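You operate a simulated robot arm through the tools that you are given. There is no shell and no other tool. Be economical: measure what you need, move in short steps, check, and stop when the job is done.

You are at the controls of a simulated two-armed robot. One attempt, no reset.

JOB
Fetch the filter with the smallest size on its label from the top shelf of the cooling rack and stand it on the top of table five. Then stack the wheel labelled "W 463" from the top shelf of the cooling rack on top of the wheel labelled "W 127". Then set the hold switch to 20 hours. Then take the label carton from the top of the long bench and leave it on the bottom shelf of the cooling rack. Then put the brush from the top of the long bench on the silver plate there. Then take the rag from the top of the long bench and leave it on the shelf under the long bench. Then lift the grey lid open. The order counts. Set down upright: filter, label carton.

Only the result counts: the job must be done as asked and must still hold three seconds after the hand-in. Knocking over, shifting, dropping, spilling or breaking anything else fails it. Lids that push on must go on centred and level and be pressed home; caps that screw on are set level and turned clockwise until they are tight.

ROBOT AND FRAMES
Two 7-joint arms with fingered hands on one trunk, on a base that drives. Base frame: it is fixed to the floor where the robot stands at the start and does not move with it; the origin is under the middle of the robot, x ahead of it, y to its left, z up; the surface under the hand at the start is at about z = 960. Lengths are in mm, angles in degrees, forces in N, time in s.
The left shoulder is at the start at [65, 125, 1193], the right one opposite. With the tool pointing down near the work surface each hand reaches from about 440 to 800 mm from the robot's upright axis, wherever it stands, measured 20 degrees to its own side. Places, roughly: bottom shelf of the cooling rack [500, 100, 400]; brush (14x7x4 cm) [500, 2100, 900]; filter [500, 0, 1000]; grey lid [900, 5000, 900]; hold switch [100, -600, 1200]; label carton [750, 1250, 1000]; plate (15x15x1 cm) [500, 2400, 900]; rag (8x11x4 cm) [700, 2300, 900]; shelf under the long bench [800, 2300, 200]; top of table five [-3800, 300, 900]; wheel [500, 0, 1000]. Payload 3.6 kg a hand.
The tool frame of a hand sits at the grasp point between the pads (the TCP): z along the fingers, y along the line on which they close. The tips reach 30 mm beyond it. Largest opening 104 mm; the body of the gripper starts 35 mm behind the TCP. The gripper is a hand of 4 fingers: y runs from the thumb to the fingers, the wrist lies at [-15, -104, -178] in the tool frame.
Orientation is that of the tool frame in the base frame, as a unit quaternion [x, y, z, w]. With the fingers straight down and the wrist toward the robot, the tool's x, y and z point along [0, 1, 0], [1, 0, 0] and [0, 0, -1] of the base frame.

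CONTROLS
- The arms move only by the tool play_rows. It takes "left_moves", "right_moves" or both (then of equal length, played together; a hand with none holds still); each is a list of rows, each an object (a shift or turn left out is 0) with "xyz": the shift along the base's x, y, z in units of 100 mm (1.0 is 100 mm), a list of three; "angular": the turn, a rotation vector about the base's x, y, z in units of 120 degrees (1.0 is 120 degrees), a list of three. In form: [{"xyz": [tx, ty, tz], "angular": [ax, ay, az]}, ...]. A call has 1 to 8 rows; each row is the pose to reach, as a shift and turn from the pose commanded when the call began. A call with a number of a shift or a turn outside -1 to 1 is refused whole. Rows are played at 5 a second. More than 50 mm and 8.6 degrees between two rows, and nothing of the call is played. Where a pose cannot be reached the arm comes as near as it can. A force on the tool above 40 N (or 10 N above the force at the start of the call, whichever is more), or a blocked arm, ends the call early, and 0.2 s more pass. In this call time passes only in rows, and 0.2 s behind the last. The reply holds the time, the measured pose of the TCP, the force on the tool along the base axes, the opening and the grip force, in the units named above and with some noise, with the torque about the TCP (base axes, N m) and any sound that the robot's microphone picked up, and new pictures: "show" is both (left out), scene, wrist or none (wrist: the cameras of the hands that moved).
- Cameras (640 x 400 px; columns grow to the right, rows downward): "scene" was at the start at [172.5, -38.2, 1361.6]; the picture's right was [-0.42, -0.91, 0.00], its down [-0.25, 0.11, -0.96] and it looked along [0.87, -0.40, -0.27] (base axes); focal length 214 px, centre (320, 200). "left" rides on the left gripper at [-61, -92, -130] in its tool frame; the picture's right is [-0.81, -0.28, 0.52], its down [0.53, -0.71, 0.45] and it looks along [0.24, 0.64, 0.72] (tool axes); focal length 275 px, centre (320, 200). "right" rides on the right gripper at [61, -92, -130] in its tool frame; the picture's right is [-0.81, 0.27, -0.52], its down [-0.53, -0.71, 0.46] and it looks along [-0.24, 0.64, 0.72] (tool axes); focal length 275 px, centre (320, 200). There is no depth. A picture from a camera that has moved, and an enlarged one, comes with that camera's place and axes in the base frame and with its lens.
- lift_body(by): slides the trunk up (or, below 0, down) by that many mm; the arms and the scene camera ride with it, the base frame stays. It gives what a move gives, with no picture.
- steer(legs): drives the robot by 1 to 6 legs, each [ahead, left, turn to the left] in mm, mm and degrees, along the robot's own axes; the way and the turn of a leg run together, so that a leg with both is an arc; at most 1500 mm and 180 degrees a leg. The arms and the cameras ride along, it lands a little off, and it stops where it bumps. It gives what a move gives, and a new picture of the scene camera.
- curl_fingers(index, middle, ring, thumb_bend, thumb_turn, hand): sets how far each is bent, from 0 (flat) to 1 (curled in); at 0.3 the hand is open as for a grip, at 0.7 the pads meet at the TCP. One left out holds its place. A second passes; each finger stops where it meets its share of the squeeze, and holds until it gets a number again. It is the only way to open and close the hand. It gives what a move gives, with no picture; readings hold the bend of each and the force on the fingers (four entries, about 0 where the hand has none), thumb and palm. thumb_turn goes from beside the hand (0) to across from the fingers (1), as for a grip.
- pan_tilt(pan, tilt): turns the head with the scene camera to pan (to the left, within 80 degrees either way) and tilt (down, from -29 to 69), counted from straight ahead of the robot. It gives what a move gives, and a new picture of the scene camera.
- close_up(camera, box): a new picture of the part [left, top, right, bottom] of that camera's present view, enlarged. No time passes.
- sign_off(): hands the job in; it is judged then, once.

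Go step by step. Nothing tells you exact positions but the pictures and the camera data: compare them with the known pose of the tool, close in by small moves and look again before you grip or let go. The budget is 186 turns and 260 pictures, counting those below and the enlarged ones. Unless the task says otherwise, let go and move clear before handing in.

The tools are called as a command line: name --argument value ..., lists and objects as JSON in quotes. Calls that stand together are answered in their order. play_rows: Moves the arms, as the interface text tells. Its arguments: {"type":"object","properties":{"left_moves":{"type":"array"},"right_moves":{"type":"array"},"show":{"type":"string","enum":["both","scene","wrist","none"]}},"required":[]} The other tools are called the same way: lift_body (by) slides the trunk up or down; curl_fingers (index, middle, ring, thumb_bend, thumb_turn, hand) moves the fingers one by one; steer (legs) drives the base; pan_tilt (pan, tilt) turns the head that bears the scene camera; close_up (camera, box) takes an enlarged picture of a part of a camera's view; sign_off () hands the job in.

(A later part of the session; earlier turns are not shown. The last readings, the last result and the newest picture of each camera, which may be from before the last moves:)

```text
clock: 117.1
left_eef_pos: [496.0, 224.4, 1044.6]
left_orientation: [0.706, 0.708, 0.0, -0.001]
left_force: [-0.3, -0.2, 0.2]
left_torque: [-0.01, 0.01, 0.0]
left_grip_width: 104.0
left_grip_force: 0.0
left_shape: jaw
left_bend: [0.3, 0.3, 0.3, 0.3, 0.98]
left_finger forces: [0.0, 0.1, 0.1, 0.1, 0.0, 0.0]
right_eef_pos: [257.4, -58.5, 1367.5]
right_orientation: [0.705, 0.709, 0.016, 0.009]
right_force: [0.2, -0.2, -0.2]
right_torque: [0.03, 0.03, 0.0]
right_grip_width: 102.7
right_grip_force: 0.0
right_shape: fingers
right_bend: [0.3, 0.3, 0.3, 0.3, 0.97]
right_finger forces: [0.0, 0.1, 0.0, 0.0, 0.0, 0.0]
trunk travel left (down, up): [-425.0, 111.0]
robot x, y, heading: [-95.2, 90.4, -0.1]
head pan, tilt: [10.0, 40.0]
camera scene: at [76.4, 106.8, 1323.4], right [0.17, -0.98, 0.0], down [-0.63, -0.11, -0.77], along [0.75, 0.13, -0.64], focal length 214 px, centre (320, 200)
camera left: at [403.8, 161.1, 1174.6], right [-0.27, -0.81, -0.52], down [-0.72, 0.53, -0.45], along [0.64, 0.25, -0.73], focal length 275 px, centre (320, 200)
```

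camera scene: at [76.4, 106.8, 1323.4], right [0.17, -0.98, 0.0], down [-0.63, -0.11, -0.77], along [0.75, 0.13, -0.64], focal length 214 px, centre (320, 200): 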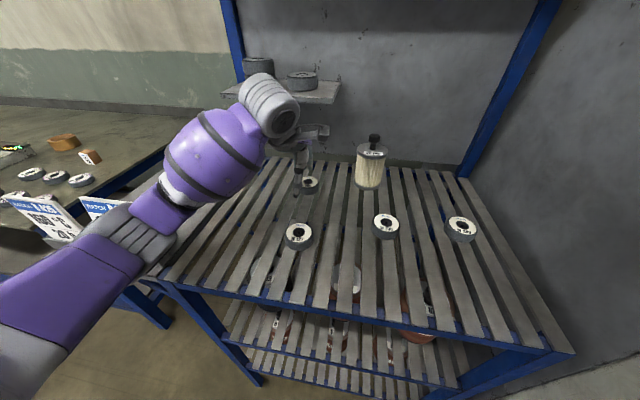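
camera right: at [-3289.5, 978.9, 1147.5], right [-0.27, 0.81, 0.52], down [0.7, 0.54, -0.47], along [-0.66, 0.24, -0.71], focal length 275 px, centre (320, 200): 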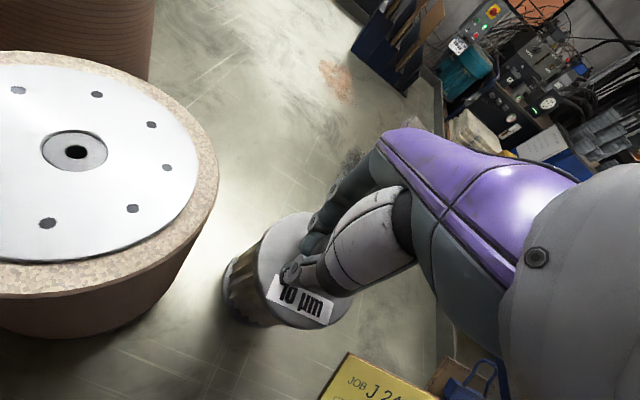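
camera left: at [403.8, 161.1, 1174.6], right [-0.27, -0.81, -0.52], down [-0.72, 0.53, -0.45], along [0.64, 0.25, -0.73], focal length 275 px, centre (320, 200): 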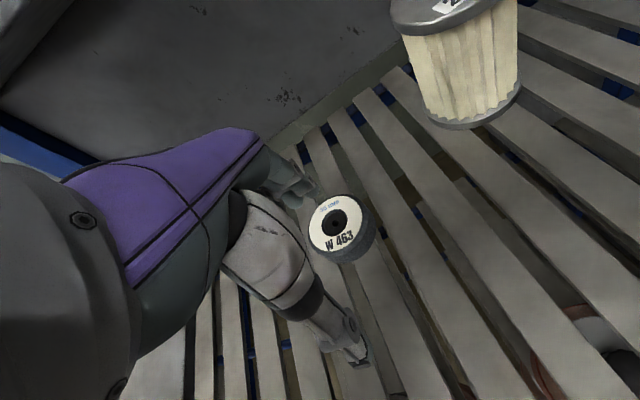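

play_rows --left_moves '[{"xyz": [0.42, -0.06, 0]}, {"xyz": [0.42, -0.06, -0.25]}, {"xyz": [0.42, -0.06, -0.45]}]' --show "both"

close_up --camera "scene" --box '[260, 130, 360, 220]'

```text
clock: 117.9
left_eef_pos: [536.7, 217.7, 998.5]
left_orientation: [0.706, 0.709, 0.001, -0.001]
left_force: [0.1, -0.1, -0.7]
left_torque: [0.01, -0.04, -0.01]
left_grip_width: 103.6
left_grip_force: 0.0
left_shape: jaw
left_bend: [0.3, 0.3, 0.3, 0.3, 0.98]
left_finger forces: [0.0, 0.0, 0.1, 0.0, 0.1, 0.1]
right_eef_pos: [256.3, -58.2, 1366.7]
right_orientation: [0.705, 0.709, 0.016, 0.009]
right_force: [0.0, -0.4, -0.6]
right_torque: [0.01, 0.03, 0.0]
right_grip_width: 102.9
right_grip_force: 0.1
right_shape: fingers
right_bend: [0.3, 0.3, 0.3, 0.3, 0.97]
right_finger forces: [0.0, 0.0, 0.0, 0.0, 0.0, 0.0]
trunk travel left (down, up): [-425.0, 111.0]
robot x, y, heading: [-96.2, 90.2, -0.0]
head pan, tilt: [10.0, 40.0]
camera scene: at [76.1, 106.9, 1323.4], right [0.17, -0.98, 0.0], down [-0.63, -0.11, -0.77], along [0.75, 0.13, -0.64], focal length 214 px, centre (320, 200)
camera left: at [445.8, 155.5, 1129.3], right [-0.27, -0.81, -0.52], down [-0.72, 0.53, -0.45], along [0.64, 0.25, -0.72], focal length 275 px, centre (320, 200)
```

scene: 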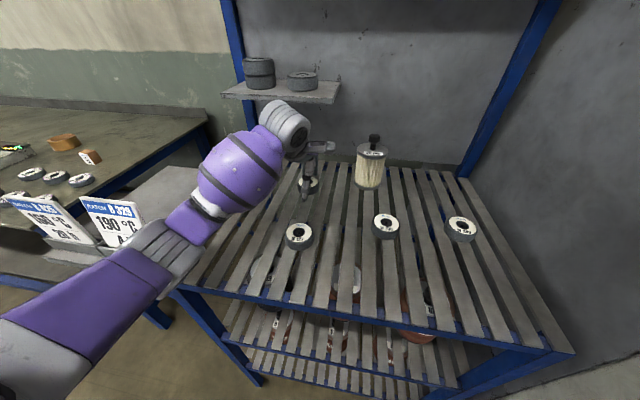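
left: 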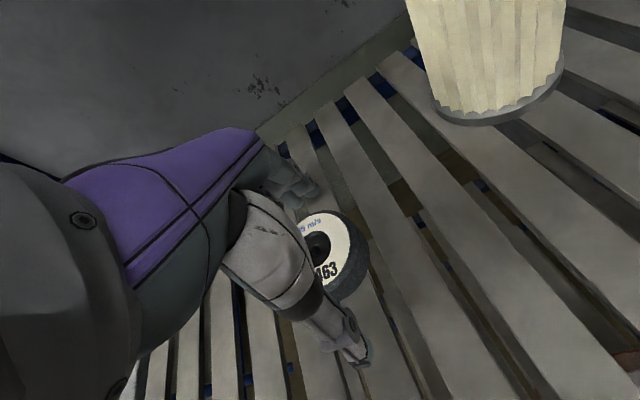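

```text
4.44 times, centred on (310, 175) of scene
camera zoom: at [76.1, 106.9, 1323.4], right [0.17, -0.98, 0.0], down [-0.63, -0.11, -0.77], along [0.75, 0.13, -0.64], focal length 953 px, centre (364, 311)
```

zoom: 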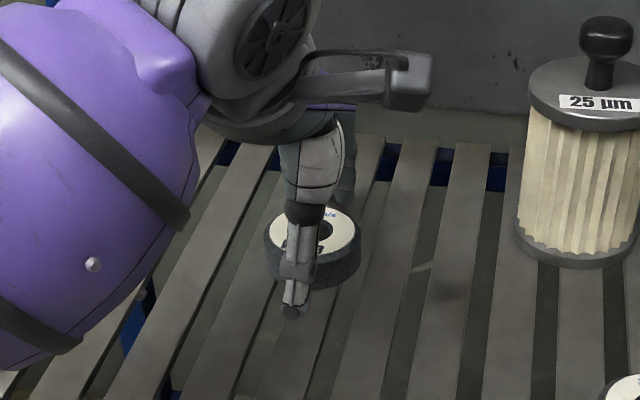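

play_rows --left_moves '[{"xyz": [0.04, 0.01, -0.05]}]' --show "none"

curl_fingers --hand "left" --index 0.6 --middle 0.6 --ring 0.6 --thumb_bend 0.6

close_up --camera "scene" --box '[260, 130, 360, 220]'

```text
clock: 118.3
left_eef_pos: [541.9, 218.0, 994.8]
left_orientation: [0.706, 0.708, -0.001, 0.0]
left_force: [-0.2, -0.1, -0.1]
left_torque: [0.03, -0.01, -0.01]
left_grip_width: 104.1
left_grip_force: 0.1
left_shape: jaw
left_bend: [0.3, 0.3, 0.3, 0.3, 0.98]
left_finger forces: [0.0, 0.1, 0.0, 0.1, 0.1, 0.0]
right_eef_pos: [258.2, -58.6, 1367.8]
right_orientation: [0.706, 0.708, 0.015, 0.01]
right_force: [-0.1, -0.1, -0.3]
right_torque: [-0.03, 0.02, 0.01]
right_grip_width: 102.8
right_grip_force: 0.1
right_shape: fingers
right_bend: [0.3, 0.3, 0.3, 0.3, 0.97]
right_finger forces: [0.0, 0.0, 0.1, 0.0, 0.1, 0.0]
trunk travel left (down, up): [-425.0, 111.0]
robot x, y, heading: [-94.6, 90.4, -0.2]
head pan, tilt: [10.0, 40.0]
```

```text
clock: 119.3
left_eef_pos: [541.7, 218.4, 996.7]
left_orientation: [0.706, 0.708, 0.0, 0.001]
left_force: [2.7, -0.7, 7.3]
left_torque: [0.04, -0.4, -0.04]
left_grip_width: 53.4
left_grip_force: 15.3
left_shape: fingers
left_bend: [0.51, 0.53, 0.59, 0.5, 0.96]
left_finger forces: [6.2, 12.4, 0.5, 0.1, 11.1, 0.0]
right_eef_pos: [255.4, -58.0, 1366.8]
right_orientation: [0.705, 0.709, 0.016, 0.01]
right_force: [-0.3, 0.5, -0.4]
right_torque: [0.0, 0.01, 0.02]
right_grip_width: 103.1
right_grip_force: 0.1
right_shape: fingers
right_bend: [0.3, 0.3, 0.3, 0.3, 0.97]
right_finger forces: [0.0, 0.0, 0.0, 0.0, 0.1, 0.0]
trunk travel left (down, up): [-425.0, 111.0]
robot x, y, heading: [-98.6, 91.6, 0.2]
head pan, tilt: [10.0, 40.0]
```

```text
4.44 times, centred on (310, 175) of scene
camera zoom: at [75.4, 107.0, 1323.6], right [0.17, -0.98, 0.0], down [-0.63, -0.11, -0.77], along [0.75, 0.13, -0.64], focal length 953 px, centre (364, 311)
```

zoom: 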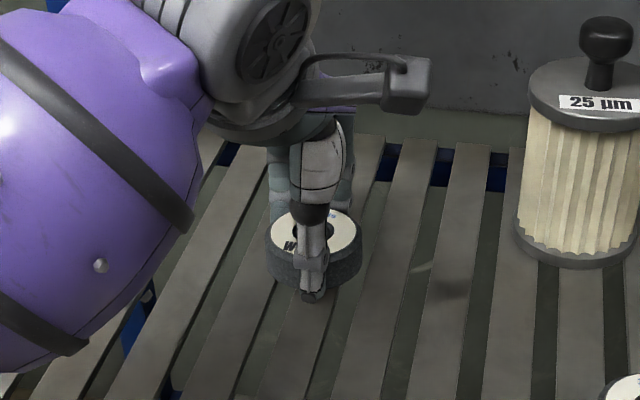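

play_rows --left_moves '[{"xyz": [0, 0, 0.2]}, {"xyz": [0, 0, 0.5]}]' --show "both"

```text
clock: 119.9
left_eef_pos: [541.5, 218.0, 1044.3]
left_orientation: [0.706, 0.708, 0.0, -0.002]
left_force: [0.5, 0.2, -1.4]
left_torque: [-0.01, -0.01, 0.0]
left_grip_width: 53.1
left_grip_force: 11.7
left_shape: fingers
left_bend: [0.52, 0.54, 0.59, 0.5, 0.96]
left_finger forces: [5.7, 5.5, 0.4, 0.0, 11.7, 0.0]
right_eef_pos: [256.7, -58.9, 1367.6]
right_orientation: [0.705, 0.709, 0.016, 0.009]
right_force: [-0.9, -0.5, 0.0]
right_torque: [0.0, -0.01, 0.02]
right_grip_width: 102.9
right_grip_force: 0.2
right_shape: fingers
right_bend: [0.3, 0.3, 0.3, 0.3, 0.97]
right_finger forces: [0.1, 0.0, 0.0, 0.1, 0.0, 0.0]
trunk travel left (down, up): [-425.0, 111.0]
robot x, y, heading: [-95.2, 95.1, 0.0]
head pan, tilt: [10.0, 40.0]
camera scene: at [75.6, 106.9, 1323.4], right [0.17, -0.98, 0.0], down [-0.63, -0.11, -0.77], along [0.75, 0.13, -0.64], focal length 214 px, centre (320, 200)
camera left: at [449.4, 155.5, 1174.6], right [-0.27, -0.81, -0.52], down [-0.72, 0.53, -0.45], along [0.64, 0.25, -0.73], focal length 275 px, centre (320, 200)
```

scene: 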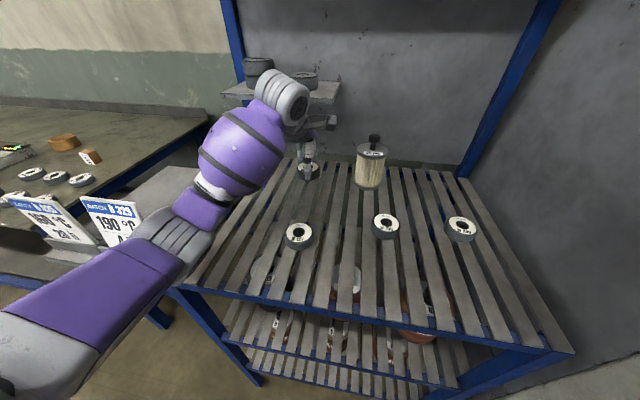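
left: 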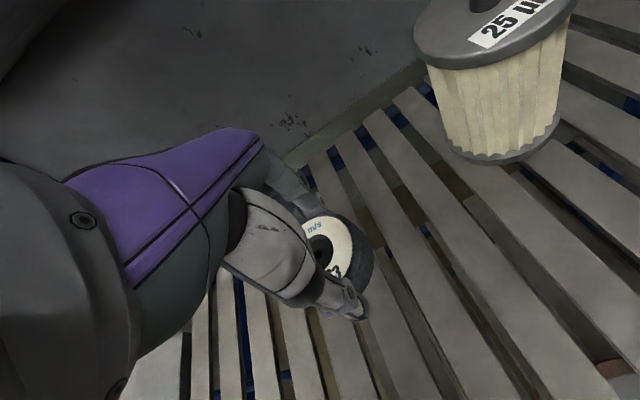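

Holding W 463. I'll back the base so the wrist camera can see W 127 before stacking.

steer --legs '[[-230, 0, 0]]'

close_up --camera "left" --box '[220, 80, 620, 400]'

close_up --camera "scene" --box '[250, 100, 410, 200]'

```text
clock: 121.6
left_eef_pos: [312.6, 216.7, 1044.9]
left_orientation: [0.706, 0.708, -0.001, -0.001]
left_force: [-0.9, 0.8, -1.2]
left_torque: [-0.02, 0.01, -0.03]
left_grip_width: 53.4
left_grip_force: 11.8
left_shape: fingers
left_bend: [0.52, 0.54, 0.59, 0.5, 0.96]
left_finger forces: [5.7, 5.4, 0.4, 0.0, 11.8, 0.0]
right_eef_pos: [27.1, -58.1, 1367.5]
right_orientation: [0.705, 0.709, 0.016, 0.01]
right_force: [0.5, -0.7, 0.2]
right_torque: [-0.03, -0.02, 0.04]
right_grip_width: 103.1
right_grip_force: 0.0
right_shape: fingers
right_bend: [0.3, 0.3, 0.3, 0.3, 0.97]
right_finger forces: [0.0, 0.1, 0.0, 0.0, 0.1, 0.0]
trunk travel left (down, up): [-425.0, 111.0]
robot x, y, heading: [-324.2, 92.3, 0.2]
head pan, tilt: [10.0, 40.0]
camera scene: at [-153.1, 107.3, 1323.5], right [0.17, -0.98, 0.0], down [-0.63, -0.11, -0.77], along [0.75, 0.13, -0.64], focal length 214 px, centre (320, 200)
```

scene: 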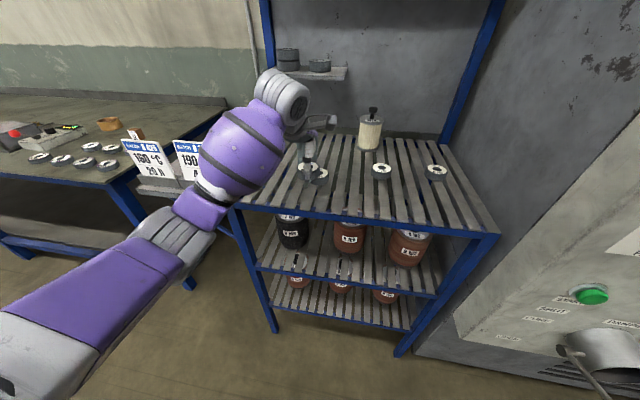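

```text
1.25 times, centred on (420, 240) of left
camera zoom: at [220.8, 156.0, 1175.0], right [-0.27, -0.81, -0.52], down [-0.72, 0.53, -0.45], along [0.64, 0.25, -0.73], focal length 344 px, centre (195, 150)
```

zoom: 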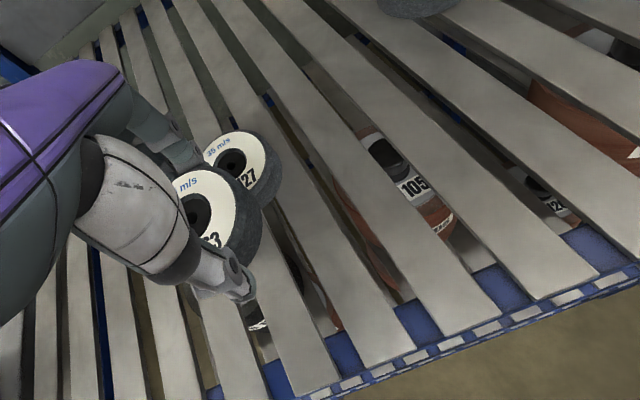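

```text
4.00 times, centred on (330, 150) of scene
camera zoom: at [-153.1, 107.3, 1323.5], right [0.17, -0.98, 0.0], down [-0.63, -0.11, -0.77], along [0.75, 0.13, -0.64], focal length 858 px, centre (280, 400)
```

zoom: 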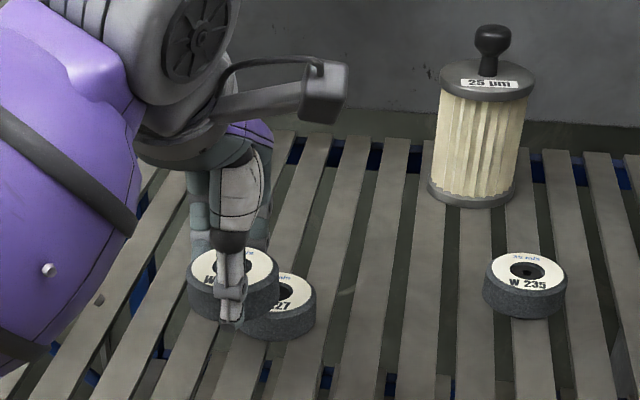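

W 127 is at about [359, 198] and W 463 is held about 1 mm off the TCP. Moving over it and lowering slowly.

play_rows --left_moves '[{"xyz": [0.24, -0.09, 0]}, {"xyz": [0.475, -0.175, 0]}, {"xyz": [0.475, -0.175, -0.15]}]' --show "both"

close_up --camera "scene" --box '[270, 130, 350, 190]'

close_up --camera "left" --box '[260, 180, 420, 320]'

```text
clock: 122.4
left_eef_pos: [361.1, 199.8, 1027.2]
left_orientation: [0.706, 0.708, -0.001, -0.001]
left_force: [0.0, -0.8, -2.0]
left_torque: [-0.01, 0.0, -0.01]
left_grip_width: 53.5
left_grip_force: 11.3
left_shape: fingers
left_bend: [0.52, 0.54, 0.59, 0.5, 0.96]
left_finger forces: [5.7, 5.3, 0.4, 0.0, 11.7, 0.0]
right_eef_pos: [28.6, -56.7, 1367.5]
right_orientation: [0.705, 0.709, 0.016, 0.009]
right_force: [0.2, 0.0, 1.3]
right_torque: [-0.04, -0.03, 0.0]
right_grip_width: 102.7
right_grip_force: 0.1
right_shape: fingers
right_bend: [0.3, 0.3, 0.3, 0.3, 0.97]
right_finger forces: [0.0, 0.1, 0.1, 0.0, 0.0, 0.1]
trunk travel left (down, up): [-425.0, 111.0]
robot x, y, heading: [-325.2, 90.7, 0.1]
head pan, tilt: [10.0, 40.0]
camera scene: at [-152.6, 107.6, 1323.4], right [0.17, -0.98, 0.0], down [-0.63, -0.11, -0.77], along [0.75, 0.13, -0.64], focal length 214 px, centre (320, 200)
camera left: at [269.6, 138.7, 1158.9], right [-0.27, -0.81, -0.52], down [-0.72, 0.53, -0.45], along [0.64, 0.25, -0.73], focal length 275 px, centre (320, 200)
```

scene: 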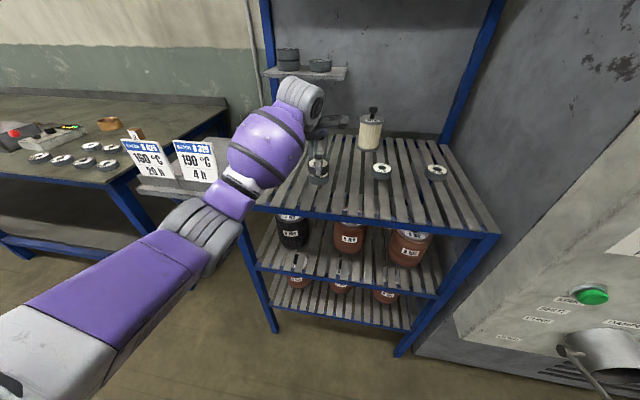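
left: 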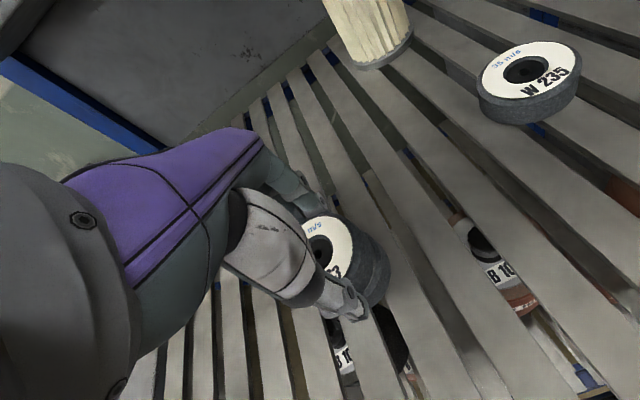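

```text
6.67 times, centred on (310, 160) of scene
camera zoom: at [-152.6, 107.6, 1323.4], right [0.17, -0.98, 0.0], down [-0.63, -0.11, -0.77], along [0.75, 0.13, -0.64], focal length 1430 px, centre (387, 467)
```

zoom: 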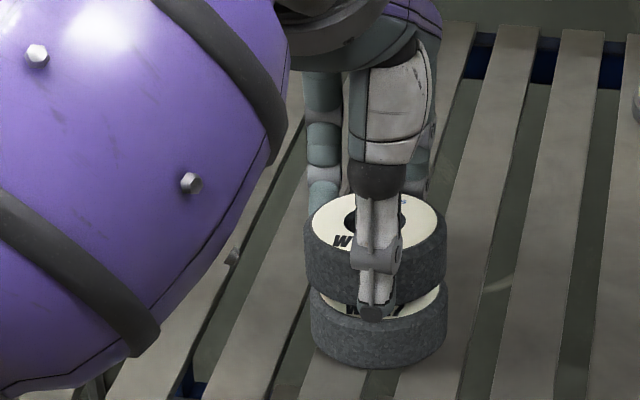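

```text
2.86 times, centred on (340, 250) of left
camera zoom: at [269.6, 138.7, 1158.9], right [-0.27, -0.81, -0.52], down [-0.72, 0.53, -0.45], along [0.64, 0.25, -0.73], focal length 786 px, centre (263, 57)
```

zoom: 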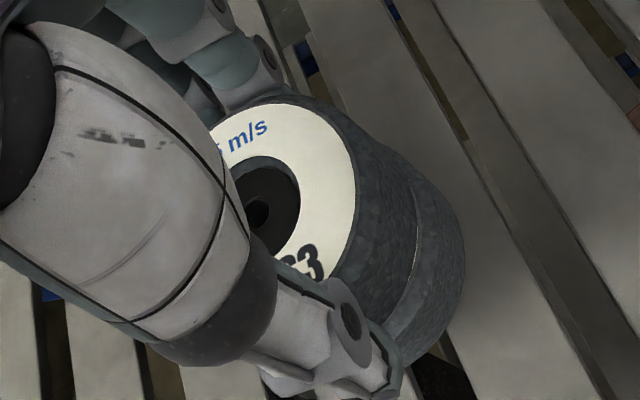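

play_rows --left_moves '[{"xyz": [-0.01, -0.01, -0.02]}, {"xyz": [-0.01, -0.01, -0.04]}, {"xyz": [-0.01, -0.01, -0.055]}]' --show "none"

close_up --camera "scene" --box '[280, 140, 350, 190]'

```text
clock: 123.2
left_eef_pos: [360.1, 200.1, 1023.2]
left_orientation: [0.707, 0.708, -0.001, -0.001]
left_force: [0.5, -0.6, -1.7]
left_torque: [0.01, 0.01, -0.03]
left_grip_width: 53.1
left_grip_force: 11.2
left_shape: fingers
left_bend: [0.52, 0.54, 0.59, 0.5, 0.96]
left_finger forces: [5.7, 5.2, 0.4, 0.0, 11.6, 0.0]
right_eef_pos: [26.8, -57.4, 1367.7]
right_orientation: [0.705, 0.709, 0.016, 0.009]
right_force: [-0.3, 1.2, -0.4]
right_torque: [0.0, -0.01, 0.0]
right_grip_width: 102.7
right_grip_force: 0.0
right_shape: fingers
right_bend: [0.3, 0.3, 0.3, 0.3, 0.97]
right_finger forces: [0.0, 0.0, 0.0, 0.1, 0.0, 0.0]
trunk travel left (down, up): [-425.0, 111.0]
robot x, y, heading: [-324.0, 90.1, 0.2]
head pan, tilt: [10.0, 40.0]
```

```text
8.00 times, centred on (315, 165) of scene
camera zoom: at [-152.8, 107.2, 1323.4], right [0.17, -0.98, 0.0], down [-0.63, -0.11, -0.77], along [0.75, 0.13, -0.64], focal length 1716 px, centre (360, 480)
```

zoom: 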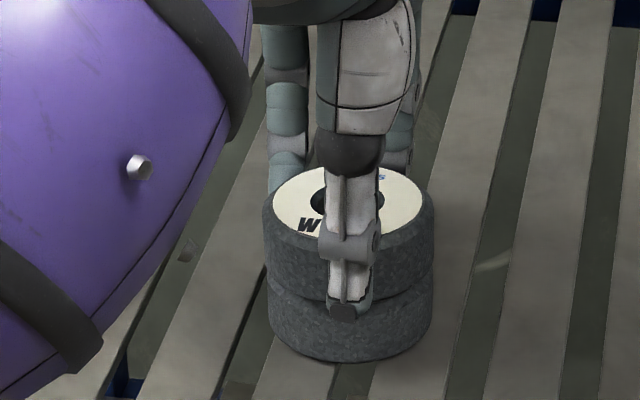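

play_rows --left_moves '[{"xyz": [0, 0, -0.015]}, {"xyz": [0, 0, -0.03]}, {"xyz": [0, 0, -0.045]}]' --show "none"

```text
clock: 124.0
left_eef_pos: [359.1, 198.9, 1019.7]
left_orientation: [0.706, 0.708, 0.001, 0.001]
left_force: [0.0, 0.5, 2.0]
left_torque: [0.04, -0.09, 0.0]
left_grip_width: 53.4
left_grip_force: 12.4
left_shape: fingers
left_bend: [0.52, 0.54, 0.6, 0.5, 0.96]
left_finger forces: [5.8, 5.8, 0.4, 0.0, 12.0, 0.0]
right_eef_pos: [27.6, -58.8, 1367.1]
right_orientation: [0.705, 0.709, 0.016, 0.01]
right_force: [0.4, -0.3, -0.4]
right_torque: [-0.03, -0.02, 0.0]
right_grip_width: 103.0
right_grip_force: 0.1
right_shape: fingers
right_bend: [0.3, 0.3, 0.3, 0.3, 0.97]
right_finger forces: [0.0, 0.0, 0.1, 0.0, 0.0, 0.0]
trunk travel left (down, up): [-425.0, 111.0]
robot x, y, heading: [-324.5, 87.9, -0.1]
head pan, tilt: [10.0, 40.0]
```

Contact (the force turned positive). Releasing gently.

curl_fingers --hand "left" --index 0.4 --middle 0.4 --ring 0.4 --thumb_bend 0.4

curl_fingers --hand "left" --index 0.3 --middle 0.3 --ring 0.3 --thumb_bend 0.3

play_rows --left_moves '[{"xyz": [0, 0, 0.4]}, {"xyz": [0, 0, 0.8]}, {"xyz": [0, 0, 1.0]}]' --show "scene"

close_up --camera "scene" --box '[280, 140, 350, 190]'

```text
clock: 125.0
left_eef_pos: [358.7, 198.1, 1019.5]
left_orientation: [0.705, 0.709, -0.001, 0.0]
left_force: [0.0, 0.0, -0.7]
left_torque: [0.01, 0.0, 0.02]
left_grip_width: 77.6
left_grip_force: 0.2
left_shape: fingers
left_bend: [0.4, 0.4, 0.4, 0.4, 0.97]
left_finger forces: [0.1, 0.0, 0.1, 0.0, 0.0, 0.0]
right_eef_pos: [28.3, -57.6, 1368.0]
right_orientation: [0.705, 0.709, 0.016, 0.009]
right_force: [0.2, 0.2, -0.2]
right_torque: [-0.01, -0.02, 0.0]
right_grip_width: 103.0
right_grip_force: 0.1
right_shape: fingers
right_bend: [0.3, 0.3, 0.3, 0.3, 0.97]
right_finger forces: [0.0, 0.0, 0.1, 0.0, 0.1, 0.1]
trunk travel left (down, up): [-425.0, 111.0]
robot x, y, heading: [-325.7, 90.5, 0.4]
head pan, tilt: [10.0, 40.0]
```

```text
clock: 126.0
left_eef_pos: [360.3, 200.3, 1020.0]
left_orientation: [0.706, 0.708, -0.001, 0.0]
left_force: [-0.1, 0.1, -0.3]
left_torque: [-0.01, 0.0, 0.03]
left_grip_width: 102.5
left_grip_force: 0.0
left_shape: fingers
left_bend: [0.3, 0.3, 0.3, 0.3, 0.97]
left_finger forces: [0.0, 0.0, 0.0, 0.1, 0.1, 0.0]
right_eef_pos: [28.8, -57.8, 1366.8]
right_orientation: [0.705, 0.709, 0.016, 0.009]
right_force: [0.2, 0.5, -0.1]
right_torque: [0.01, 0.0, 0.01]
right_grip_width: 103.0
right_grip_force: 0.0
right_shape: fingers
right_bend: [0.3, 0.3, 0.3, 0.3, 0.97]
right_finger forces: [0.0, 0.1, 0.1, 0.1, 0.0, 0.0]
trunk travel left (down, up): [-425.0, 111.0]
robot x, y, heading: [-326.7, 93.1, 0.4]
head pan, tilt: [10.0, 40.0]
```

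```text
clock: 126.8
left_eef_pos: [358.9, 200.4, 1120.0]
left_orientation: [0.706, 0.709, 0.0, -0.001]
left_force: [-0.3, -0.2, -0.2]
left_torque: [0.0, 0.01, -0.02]
left_grip_width: 103.2
left_grip_force: 0.0
left_shape: fingers
left_bend: [0.3, 0.3, 0.3, 0.3, 0.97]
left_finger forces: [0.1, 0.0, 0.0, 0.1, 0.0, 0.0]
right_eef_pos: [27.3, -57.2, 1367.2]
right_orientation: [0.705, 0.709, 0.016, 0.01]
right_force: [0.1, 0.0, 0.3]
right_torque: [-0.01, 0.0, -0.01]
right_grip_width: 102.9
right_grip_force: 0.0
right_shape: fingers
right_bend: [0.3, 0.3, 0.3, 0.3, 0.97]
right_finger forces: [0.0, 0.0, 0.0, 0.0, 0.0, 0.0]
trunk travel left (down, up): [-425.0, 111.0]
robot x, y, heading: [-323.1, 92.4, -0.1]
head pan, tilt: [10.0, 40.0]
camera scene: at [-153.0, 107.2, 1323.5], right [0.17, -0.98, 0.0], down [-0.63, -0.11, -0.77], along [0.75, 0.13, -0.64], focal length 214 px, centre (320, 200)
```

scene: 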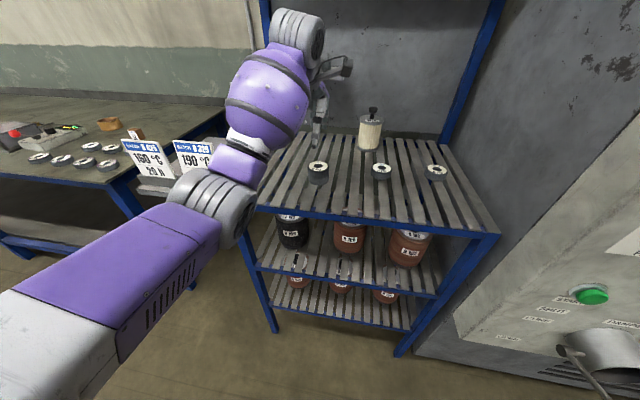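

```text
8.00 times, centred on (315, 165) of scene
camera zoom: at [-153.0, 107.2, 1323.5], right [0.17, -0.98, 0.0], down [-0.63, -0.11, -0.77], along [0.75, 0.13, -0.64], focal length 1716 px, centre (360, 480)
```

zoom: 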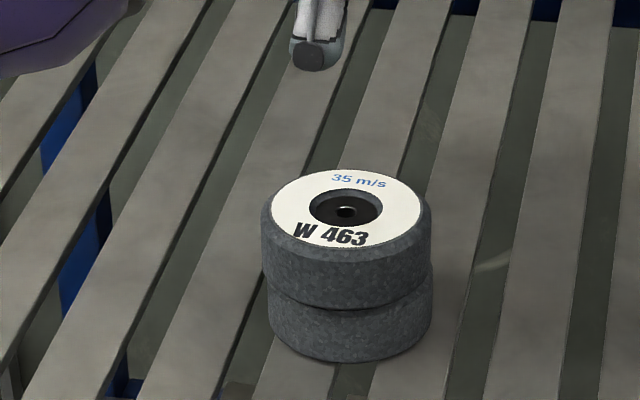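

Stacked neatly. Next is the hold switch on the oven front: I'll back off, strafe right, and look at the panel.

steer --legs '[[-380, 0, 0], [0, -500, 0]]'

pan_tilt --pan 0 --tilt 12

```text
clock: 133.7
left_eef_pos: [-22.3, -303.3, 1121.4]
left_orientation: [0.708, 0.706, -0.001, -0.001]
left_force: [0.5, -0.2, -0.1]
left_torque: [0.0, -0.01, 0.05]
left_grip_width: 102.7
left_grip_force: 0.0
left_shape: fingers
left_bend: [0.3, 0.3, 0.3, 0.3, 0.97]
left_finger forces: [0.1, 0.1, 0.1, 0.0, 0.0, 0.0]
right_eef_pos: [-354.1, -559.4, 1367.5]
right_orientation: [0.707, 0.707, 0.016, 0.009]
right_force: [0.8, -0.1, 0.1]
right_torque: [0.01, 0.03, -0.01]
right_grip_width: 102.7
right_grip_force: 0.0
right_shape: fingers
right_bend: [0.3, 0.3, 0.3, 0.3, 0.97]
right_finger forces: [0.0, 0.0, 0.0, 0.0, 0.1, 0.1]
trunk travel left (down, up): [-425.0, 111.0]
robot x, y, heading: [-705.5, -403.0, -0.3]
head pan, tilt: [10.0, 40.0]
camera scene: at [-535.1, -392.9, 1323.5], right [0.17, -0.99, 0.0], down [-0.63, -0.11, -0.77], along [0.76, 0.13, -0.64], focal length 214 px, centre (320, 200)
```

scene: 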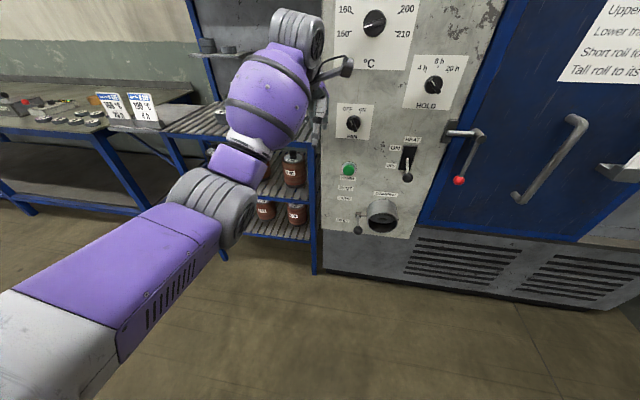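

```text
clock: 134.6
left_eef_pos: [-23.1, -302.9, 1119.1]
left_orientation: [0.708, 0.706, -0.001, -0.001]
left_force: [0.2, 0.1, -0.2]
left_torque: [0.02, -0.02, 0.01]
left_grip_width: 102.8
left_grip_force: 0.1
left_shape: fingers
left_bend: [0.3, 0.3, 0.3, 0.3, 0.97]
left_finger forces: [0.1, 0.0, 0.0, 0.1, 0.0, 0.0]
right_eef_pos: [-354.8, -558.6, 1367.2]
right_orientation: [0.707, 0.707, 0.015, 0.01]
right_force: [-0.6, 0.4, 0.1]
right_torque: [0.02, -0.01, 0.0]
right_grip_width: 102.7
right_grip_force: 0.0
right_shape: fingers
right_bend: [0.3, 0.3, 0.3, 0.3, 0.97]
right_finger forces: [0.0, 0.1, 0.0, 0.1, 0.0, 0.0]
trunk travel left (down, up): [-425.0, 111.0]
robot x, y, heading: [-705.0, -406.9, -0.2]
head pan, tilt: [0.0, 12.0]
camera scene: at [-525.6, -407.6, 1367.8], right [-0.01, -1.0, 0.0], down [-0.21, 0.0, -0.98], along [0.98, -0.01, -0.21], focal length 214 px, centre (320, 200)
```

scene: 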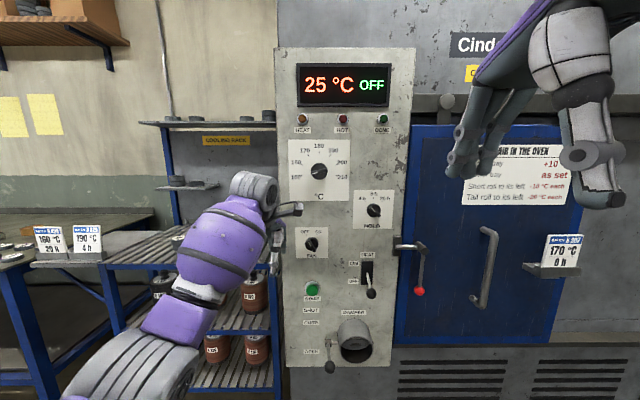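

close_up --camera "scene" --box '[340, 180, 410, 240]'

```text
6.67 times, centred on (375, 210) of scene
camera zoom: at [-525.6, -407.6, 1367.8], right [-0.01, -1.0, 0.0], down [-0.21, 0.0, -0.98], along [0.98, -0.01, -0.21], focal length 1430 px, centre (-47, 133)
```

zoom: 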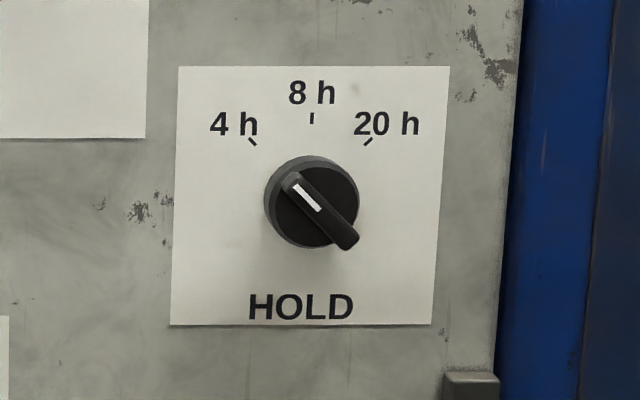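

The HOLD knob, at about [105, -578, 1199], points to 4 h; 20 h is 90° clockwise. I'll push its pointer bar with the fingers held down in front of the panel. First I'll pull the left hand back and bring the right hand forward.

play_rows --left_moves '[{"xyz": [-0.33, 0, 0.3]}, {"xyz": [-0.66, 0, 0.6]}, {"xyz": [-1.0, 0, 0.8]}]' --right_moves '[{"xyz": [0.2, 0, 0], "angular": [0, 0.006, 0]}, {"xyz": [0.4, 0, 0], "angular": [0.0, 0.012, 0]}, {"xyz": [0.7, 0, 0], "angular": [0.0, 0.02, 0]}]' --show "none"

play_rows --left_moves '[{"xyz": [-0.33, 0, 0.3]}, {"xyz": [-0.66, 0, 0.6]}, {"xyz": [-1.0, 0, 0.8]}]' --right_moves '[{"xyz": [0.33, 0, 0]}, {"xyz": [0.66, 0, 0]}, {"xyz": [0.9, 0, 0]}]' --show "none"

play_rows --left_moves '[{"xyz": [-0.33, 0, 0.2]}, {"xyz": [-0.66, 0, 0.4]}, {"xyz": [-1.0, 0, 0.5]}]' --show "none"

curl_fingers --hand "right" --index 0.7 --middle 0.7 --ring 0.7 --thumb_bend 0.7

steer --legs '[[230, 0, 0]]'

```text
clock: 135.4
left_eef_pos: [-123.6, -302.6, 1199.1]
left_orientation: [0.707, 0.707, -0.001, -0.002]
left_force: [0.3, 0.4, -0.5]
left_torque: [0.0, 0.04, -0.01]
left_grip_width: 102.8
left_grip_force: 0.1
left_shape: fingers
left_bend: [0.3, 0.3, 0.3, 0.3, 0.97]
left_finger forces: [0.0, 0.1, 0.1, 0.0, 0.0, 0.1]
right_eef_pos: [-282.7, -557.2, 1367.4]
right_orientation: [0.707, 0.708, 0.0, -0.005]
right_force: [-0.1, 0.4, 0.7]
right_torque: [-0.04, -0.01, 0.02]
right_grip_width: 102.9
right_grip_force: 0.1
right_shape: fingers
right_bend: [0.3, 0.3, 0.3, 0.3, 0.97]
right_finger forces: [0.0, 0.0, 0.1, 0.0, 0.1, 0.0]
trunk travel left (down, up): [-425.0, 111.0]
robot x, y, heading: [-705.3, -412.7, -0.2]
head pan, tilt: [0.0, 12.0]
```

```text
clock: 136.2
left_eef_pos: [-223.0, -302.9, 1279.9]
left_orientation: [0.708, 0.707, -0.002, -0.001]
left_force: [-0.3, 0.3, 0.5]
left_torque: [0.0, 0.01, 0.01]
left_grip_width: 102.8
left_grip_force: 0.0
left_shape: fingers
left_bend: [0.3, 0.3, 0.3, 0.3, 0.97]
left_finger forces: [0.0, 0.1, 0.0, 0.0, 0.0, 0.1]
right_eef_pos: [-193.7, -558.8, 1367.8]
right_orientation: [0.706, 0.708, 0.0, -0.005]
right_force: [0.5, 0.6, -1.0]
right_torque: [-0.01, 0.03, 0.0]
right_grip_width: 102.9
right_grip_force: 0.1
right_shape: fingers
right_bend: [0.3, 0.3, 0.3, 0.3, 0.97]
right_finger forces: [0.1, 0.0, 0.0, 0.0, 0.0, 0.0]
trunk travel left (down, up): [-425.0, 111.0]
robot x, y, heading: [-708.1, -405.0, -0.4]
head pan, tilt: [0.0, 12.0]
```

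```text
clock: 137.0
left_eef_pos: [-323.0, -303.7, 1330.9]
left_orientation: [0.707, 0.707, -0.001, -0.001]
left_force: [-0.2, -0.1, -1.0]
left_torque: [0.01, -0.01, -0.04]
left_grip_width: 102.9
left_grip_force: 0.0
left_shape: fingers
left_bend: [0.3, 0.3, 0.3, 0.3, 0.97]
left_finger forces: [0.1, 0.0, 0.0, 0.1, 0.1, 0.0]
right_eef_pos: [-195.5, -559.6, 1367.9]
right_orientation: [0.707, 0.707, 0.0, -0.005]
right_force: [-0.3, -0.3, -0.7]
right_torque: [-0.02, 0.04, -0.03]
right_grip_width: 103.1
right_grip_force: 0.0
right_shape: fingers
right_bend: [0.3, 0.3, 0.3, 0.3, 0.97]
right_finger forces: [0.0, 0.0, 0.0, 0.1, 0.0, 0.1]
trunk travel left (down, up): [-425.0, 111.0]
robot x, y, heading: [-706.8, -408.4, -0.4]
head pan, tilt: [0.0, 12.0]
```

```text
clock: 138.0
left_eef_pos: [-322.4, -303.8, 1329.5]
left_orientation: [0.708, 0.706, -0.002, -0.001]
left_force: [0.5, 0.0, -0.3]
left_torque: [0.0, 0.01, 0.0]
left_grip_width: 102.9
left_grip_force: 0.0
left_shape: fingers
left_bend: [0.3, 0.3, 0.3, 0.3, 0.97]
left_finger forces: [0.0, 0.1, 0.0, 0.0, 0.0, 0.0]
right_eef_pos: [-194.5, -559.4, 1368.4]
right_orientation: [0.708, 0.707, 0.001, -0.004]
right_force: [-0.2, 0.5, 0.6]
right_torque: [-0.01, 0.0, 0.02]
right_grip_width: 1.4
right_grip_force: 0.1
right_shape: fingers
right_bend: [0.7, 0.7, 0.7, 0.7, 0.97]
right_finger forces: [0.0, 0.0, 0.0, 0.0, 0.0, 0.0]
trunk travel left (down, up): [-425.0, 111.0]
robot x, y, heading: [-706.8, -411.0, -0.6]
head pan, tilt: [0.0, 12.0]
```

```text
clock: 139.8
left_eef_pos: [-93.0, -303.7, 1330.9]
left_orientation: [0.708, 0.706, -0.001, 0.0]
left_force: [-0.6, 0.8, -0.4]
left_torque: [-0.02, 0.03, -0.01]
left_grip_width: 103.0
left_grip_force: 0.0
left_shape: fingers
left_bend: [0.3, 0.3, 0.3, 0.3, 0.97]
left_finger forces: [0.1, 0.0, 0.0, 0.0, 0.0, 0.0]
right_eef_pos: [34.5, -559.3, 1367.6]
right_orientation: [0.706, 0.708, 0.002, -0.005]
right_force: [-0.3, -0.4, 0.5]
right_torque: [0.01, -0.03, -0.03]
right_grip_width: 1.4
right_grip_force: 0.0
right_shape: fingers
right_bend: [0.7, 0.7, 0.7, 0.7, 0.97]
right_finger forces: [0.1, 0.0, 0.0, 0.1, 0.0, 0.1]
trunk travel left (down, up): [-425.0, 111.0]
robot x, y, heading: [-476.7, -411.7, -0.2]
head pan, tilt: [0.0, 12.0]
camera scene: at [-296.8, -408.7, 1367.9], right [0.0, -1.0, 0.0], down [-0.21, 0.0, -0.98], along [0.98, 0.0, -0.21], focal length 214 px, centre (320, 200)
```

scene: 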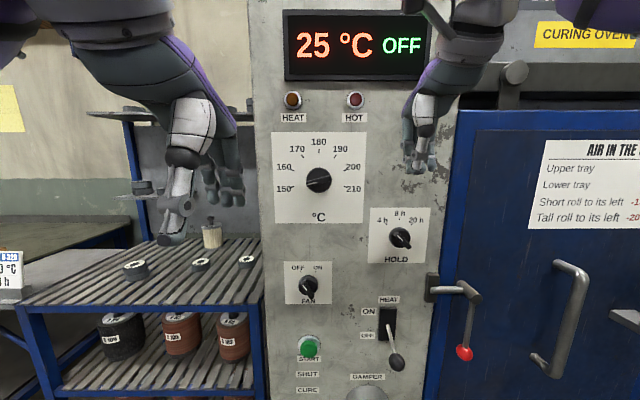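

close_up --camera "scene" --box '[360, 120, 460, 270]'

close_up --camera "right" --box '[0, 0, 640, 400]'

```text
2.67 times, centred on (410, 195) of scene
camera zoom: at [-296.8, -408.7, 1367.9], right [0.0, -1.0, 0.0], down [-0.21, 0.0, -0.98], along [0.98, 0.0, -0.21], focal length 572 px, centre (80, 213)
```

zoom: 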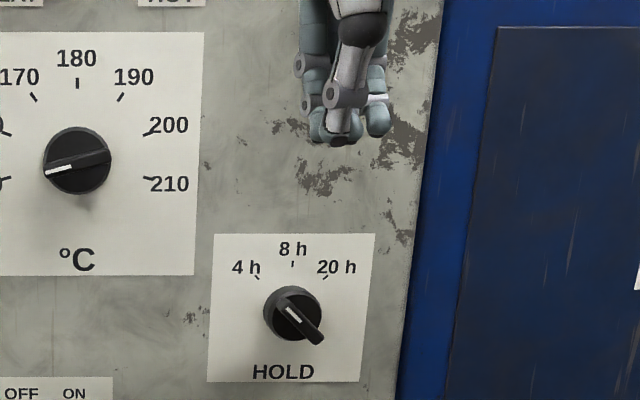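

```text
1.00 times, centred on (320, 200) of right (not enlarged: the box is as wide or as high as the picture)
camera zoom: at [-56.1, -500.8, 1499.4], right [0.28, -0.81, 0.51], down [-0.72, -0.53, -0.46], along [0.64, -0.24, -0.73], focal length 275 px, centre (320, 200)
```

zoom: 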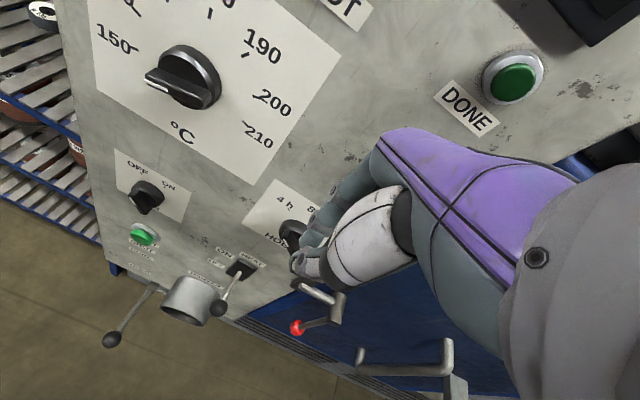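

The knob face is at about [130, -582, 1193]. I'll pitch the right hand forward by about 68° so the closed fingertips form a peg, while lowering it.

play_rows --right_moves '[{"xyz": [-0.05, 0.05, -0.12], "angular": [0, -0.07, 0]}, {"xyz": [-0.1, 0.1, -0.24], "angular": [0, -0.14, 0]}, {"xyz": [-0.15, 0.15, -0.36], "angular": [0, -0.21, 0]}, {"xyz": [-0.2, 0.2, -0.48], "angular": [0, -0.28, 0]}, {"xyz": [-0.2, 0.25, -0.6], "angular": [0, -0.35, 0]}, {"xyz": [-0.2, 0.3, -0.72], "angular": [0, -0.42, 0]}, {"xyz": [-0.2, 0.4, -0.85], "angular": [0, -0.49, 0]}, {"xyz": [-0.2, 0.45, -1.0], "angular": [0, -0.56, 0]}]' --show "both"

```text
clock: 141.6
left_eef_pos: [-91.3, -304.0, 1331.1]
left_orientation: [0.708, 0.706, -0.001, -0.001]
left_force: [0.7, 0.0, 0.4]
left_torque: [0.01, 0.0, 0.01]
left_grip_width: 103.3
left_grip_force: 0.1
left_shape: fingers
left_bend: [0.3, 0.3, 0.3, 0.3, 0.97]
left_finger forces: [0.1, 0.0, 0.0, 0.1, 0.0, 0.0]
right_eef_pos: [18.2, -514.0, 1268.1]
right_orientation: [0.588, 0.591, 0.393, 0.387]
right_force: [-0.1, 0.1, 0.4]
right_torque: [-0.01, -0.01, -0.03]
right_grip_width: 1.4
right_grip_force: 0.1
right_shape: fingers
right_bend: [0.7, 0.7, 0.7, 0.7, 0.97]
right_finger forces: [0.0, 0.0, 0.1, 0.1, 0.0, 0.0]
right hand out of reach, approached as far as the arm can: row 8
trunk travel left (down, up): [-425.0, 111.0]
robot x, y, heading: [-478.3, -407.8, -0.5]
head pan, tilt: [0.0, 12.0]
camera scene: at [-295.9, -408.3, 1367.7], right [0.0, -1.0, 0.0], down [-0.21, 0.0, -0.98], along [0.98, 0.0, -0.21], focal length 214 px, centre (320, 200)
camera right: at [-137.4, -454.4, 1234.9], right [-0.36, -0.82, 0.45], down [0.14, -0.53, -0.84], along [0.92, -0.24, 0.31], focal length 275 px, centre (320, 200)
```

scene: 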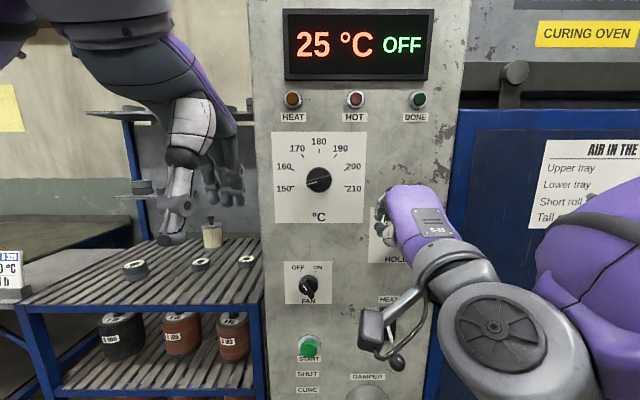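
right: 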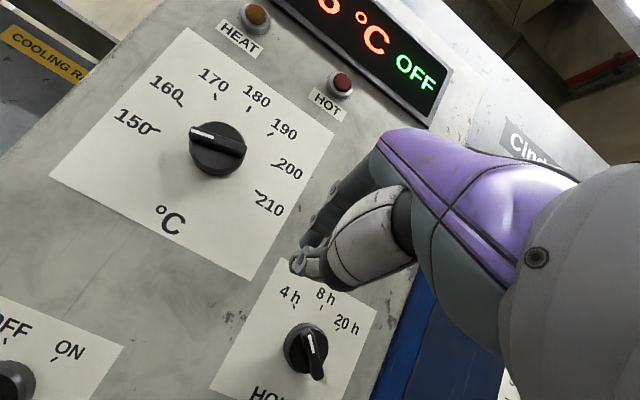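

play_rows --right_moves '[{"xyz": [0.25, 0, -0.2]}, {"xyz": [0.5, 0, -0.42]}, {"xyz": [0.72, 0, -0.42]}]' --show "both"

close_up --camera "right" --box '[200, 150, 440, 400]'

```text
clock: 142.4
left_eef_pos: [-93.5, -304.3, 1328.8]
left_orientation: [0.707, 0.707, 0.0, -0.001]
left_force: [0.6, 0.3, -1.2]
left_torque: [-0.02, -0.03, 0.0]
left_grip_width: 102.6
left_grip_force: 0.0
left_shape: fingers
left_bend: [0.3, 0.3, 0.3, 0.3, 0.97]
left_finger forces: [0.0, 0.0, 0.0, 0.0, 0.0, 0.0]
right_eef_pos: [91.5, -515.1, 1225.9]
right_orientation: [0.588, 0.592, 0.392, 0.387]
right_force: [0.1, -0.2, 0.1]
right_torque: [-0.03, -0.01, -0.03]
right_grip_width: 1.5
right_grip_force: 0.1
right_shape: fingers
right_bend: [0.7, 0.7, 0.7, 0.7, 0.97]
right_finger forces: [0.0, 0.0, 0.0, 0.0, 0.1, 0.0]
trunk travel left (down, up): [-425.0, 111.0]
robot x, y, heading: [-479.9, -408.9, -0.4]
head pan, tilt: [0.0, 12.0]
camera scene: at [-296.6, -408.7, 1367.9], right [0.0, -1.0, 0.0], down [-0.21, 0.0, -0.98], along [0.98, 0.0, -0.21], focal length 214 px, centre (320, 200)
camera right: at [-64.6, -454.8, 1193.8], right [-0.36, -0.81, 0.45], down [0.14, -0.53, -0.84], along [0.92, -0.24, 0.31], focal length 275 px, centre (320, 200)
```

scene: 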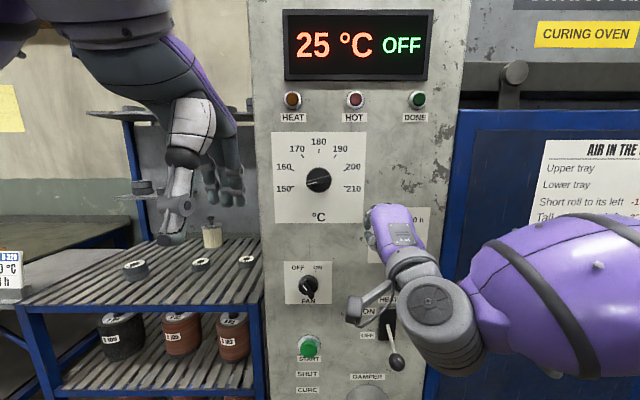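
right: 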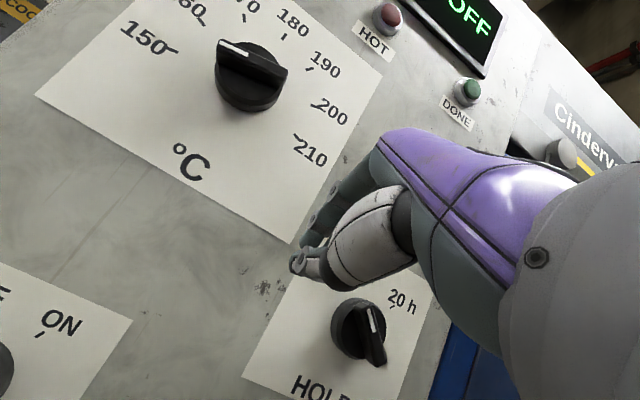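

```text
1.60 times, centred on (320, 275) of right
camera zoom: at [-64.6, -454.8, 1193.8], right [-0.36, -0.81, 0.45], down [0.14, -0.53, -0.84], along [0.92, -0.24, 0.31], focal length 440 px, centre (320, 80)
```

zoom: 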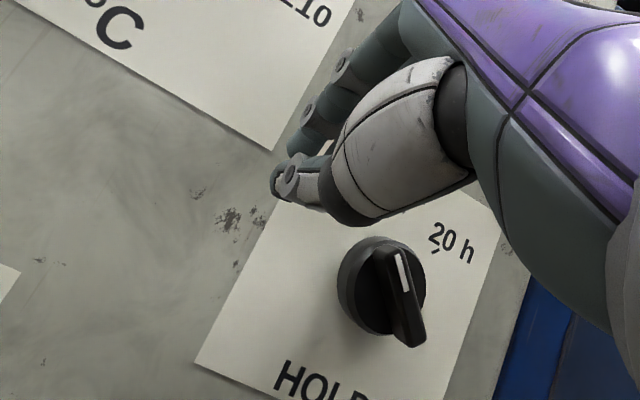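

The fingertips are left of and slightly above the bar. I'll lower 12 mm, then push right and watch the force.

play_rows --right_moves '[{"xyz": [0.04, 0.0, -0.12]}, {"xyz": [0.04, -0.08, -0.12]}, {"xyz": [0.04, -0.16, -0.12]}, {"xyz": [0.04, -0.22, -0.12]}, {"xyz": [0.04, -0.28, -0.12]}, {"xyz": [0.04, -0.34, -0.12]}, {"xyz": [0.04, -0.4, -0.12]}]' --show "wrist"

close_up --camera "right" --box '[200, 150, 440, 400]'

```text
clock: 144.0
left_eef_pos: [-92.6, -304.9, 1331.8]
left_orientation: [0.707, 0.707, 0.0, -0.001]
left_force: [0.1, 0.7, 0.9]
left_torque: [0.03, -0.01, 0.02]
left_grip_width: 102.8
left_grip_force: 0.1
left_shape: fingers
left_bend: [0.3, 0.3, 0.3, 0.3, 0.97]
left_finger forces: [0.0, 0.1, 0.1, 0.0, 0.1, 0.1]
right_eef_pos: [94.3, -552.9, 1214.3]
right_orientation: [0.588, 0.593, 0.392, 0.386]
right_force: [0.4, 0.6, 0.1]
right_torque: [-0.03, -0.01, 0.01]
right_grip_width: 1.4
right_grip_force: 0.0
right_shape: fingers
right_bend: [0.7, 0.7, 0.7, 0.7, 0.97]
right_finger forces: [0.1, 0.0, 0.0, 0.2, 0.1, 0.1]
trunk travel left (down, up): [-425.0, 111.0]
robot x, y, heading: [-479.8, -409.9, -0.3]
head pan, tilt: [0.0, 12.0]
camera right: at [-62.0, -494.8, 1181.3], right [-0.36, -0.81, 0.45], down [0.14, -0.53, -0.84], along [0.92, -0.24, 0.31], focal length 275 px, centre (320, 200)
```

right: 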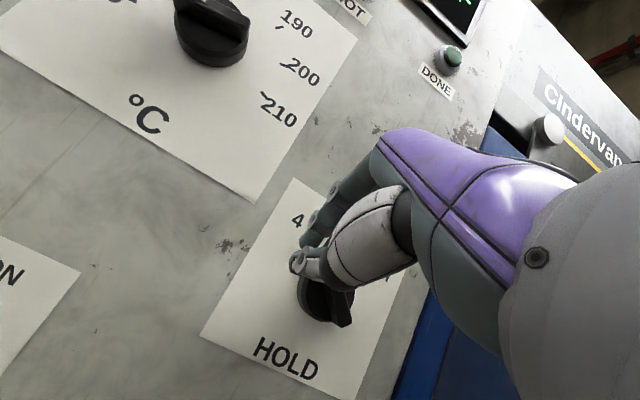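

```text
1.60 times, centred on (320, 275) of right
camera zoom: at [-62.0, -494.8, 1181.3], right [-0.36, -0.81, 0.45], down [0.14, -0.53, -0.84], along [0.92, -0.24, 0.31], focal length 440 px, centre (320, 80)
```

zoom: 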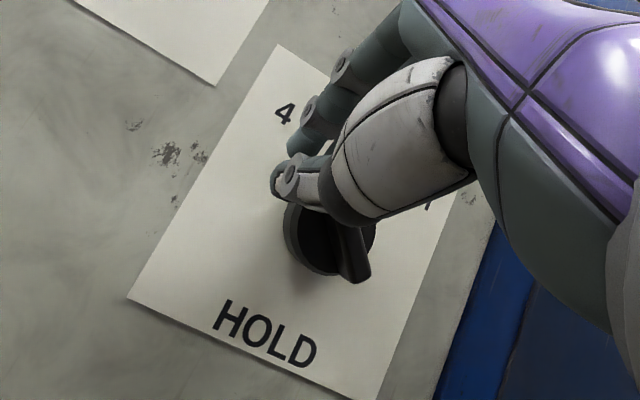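

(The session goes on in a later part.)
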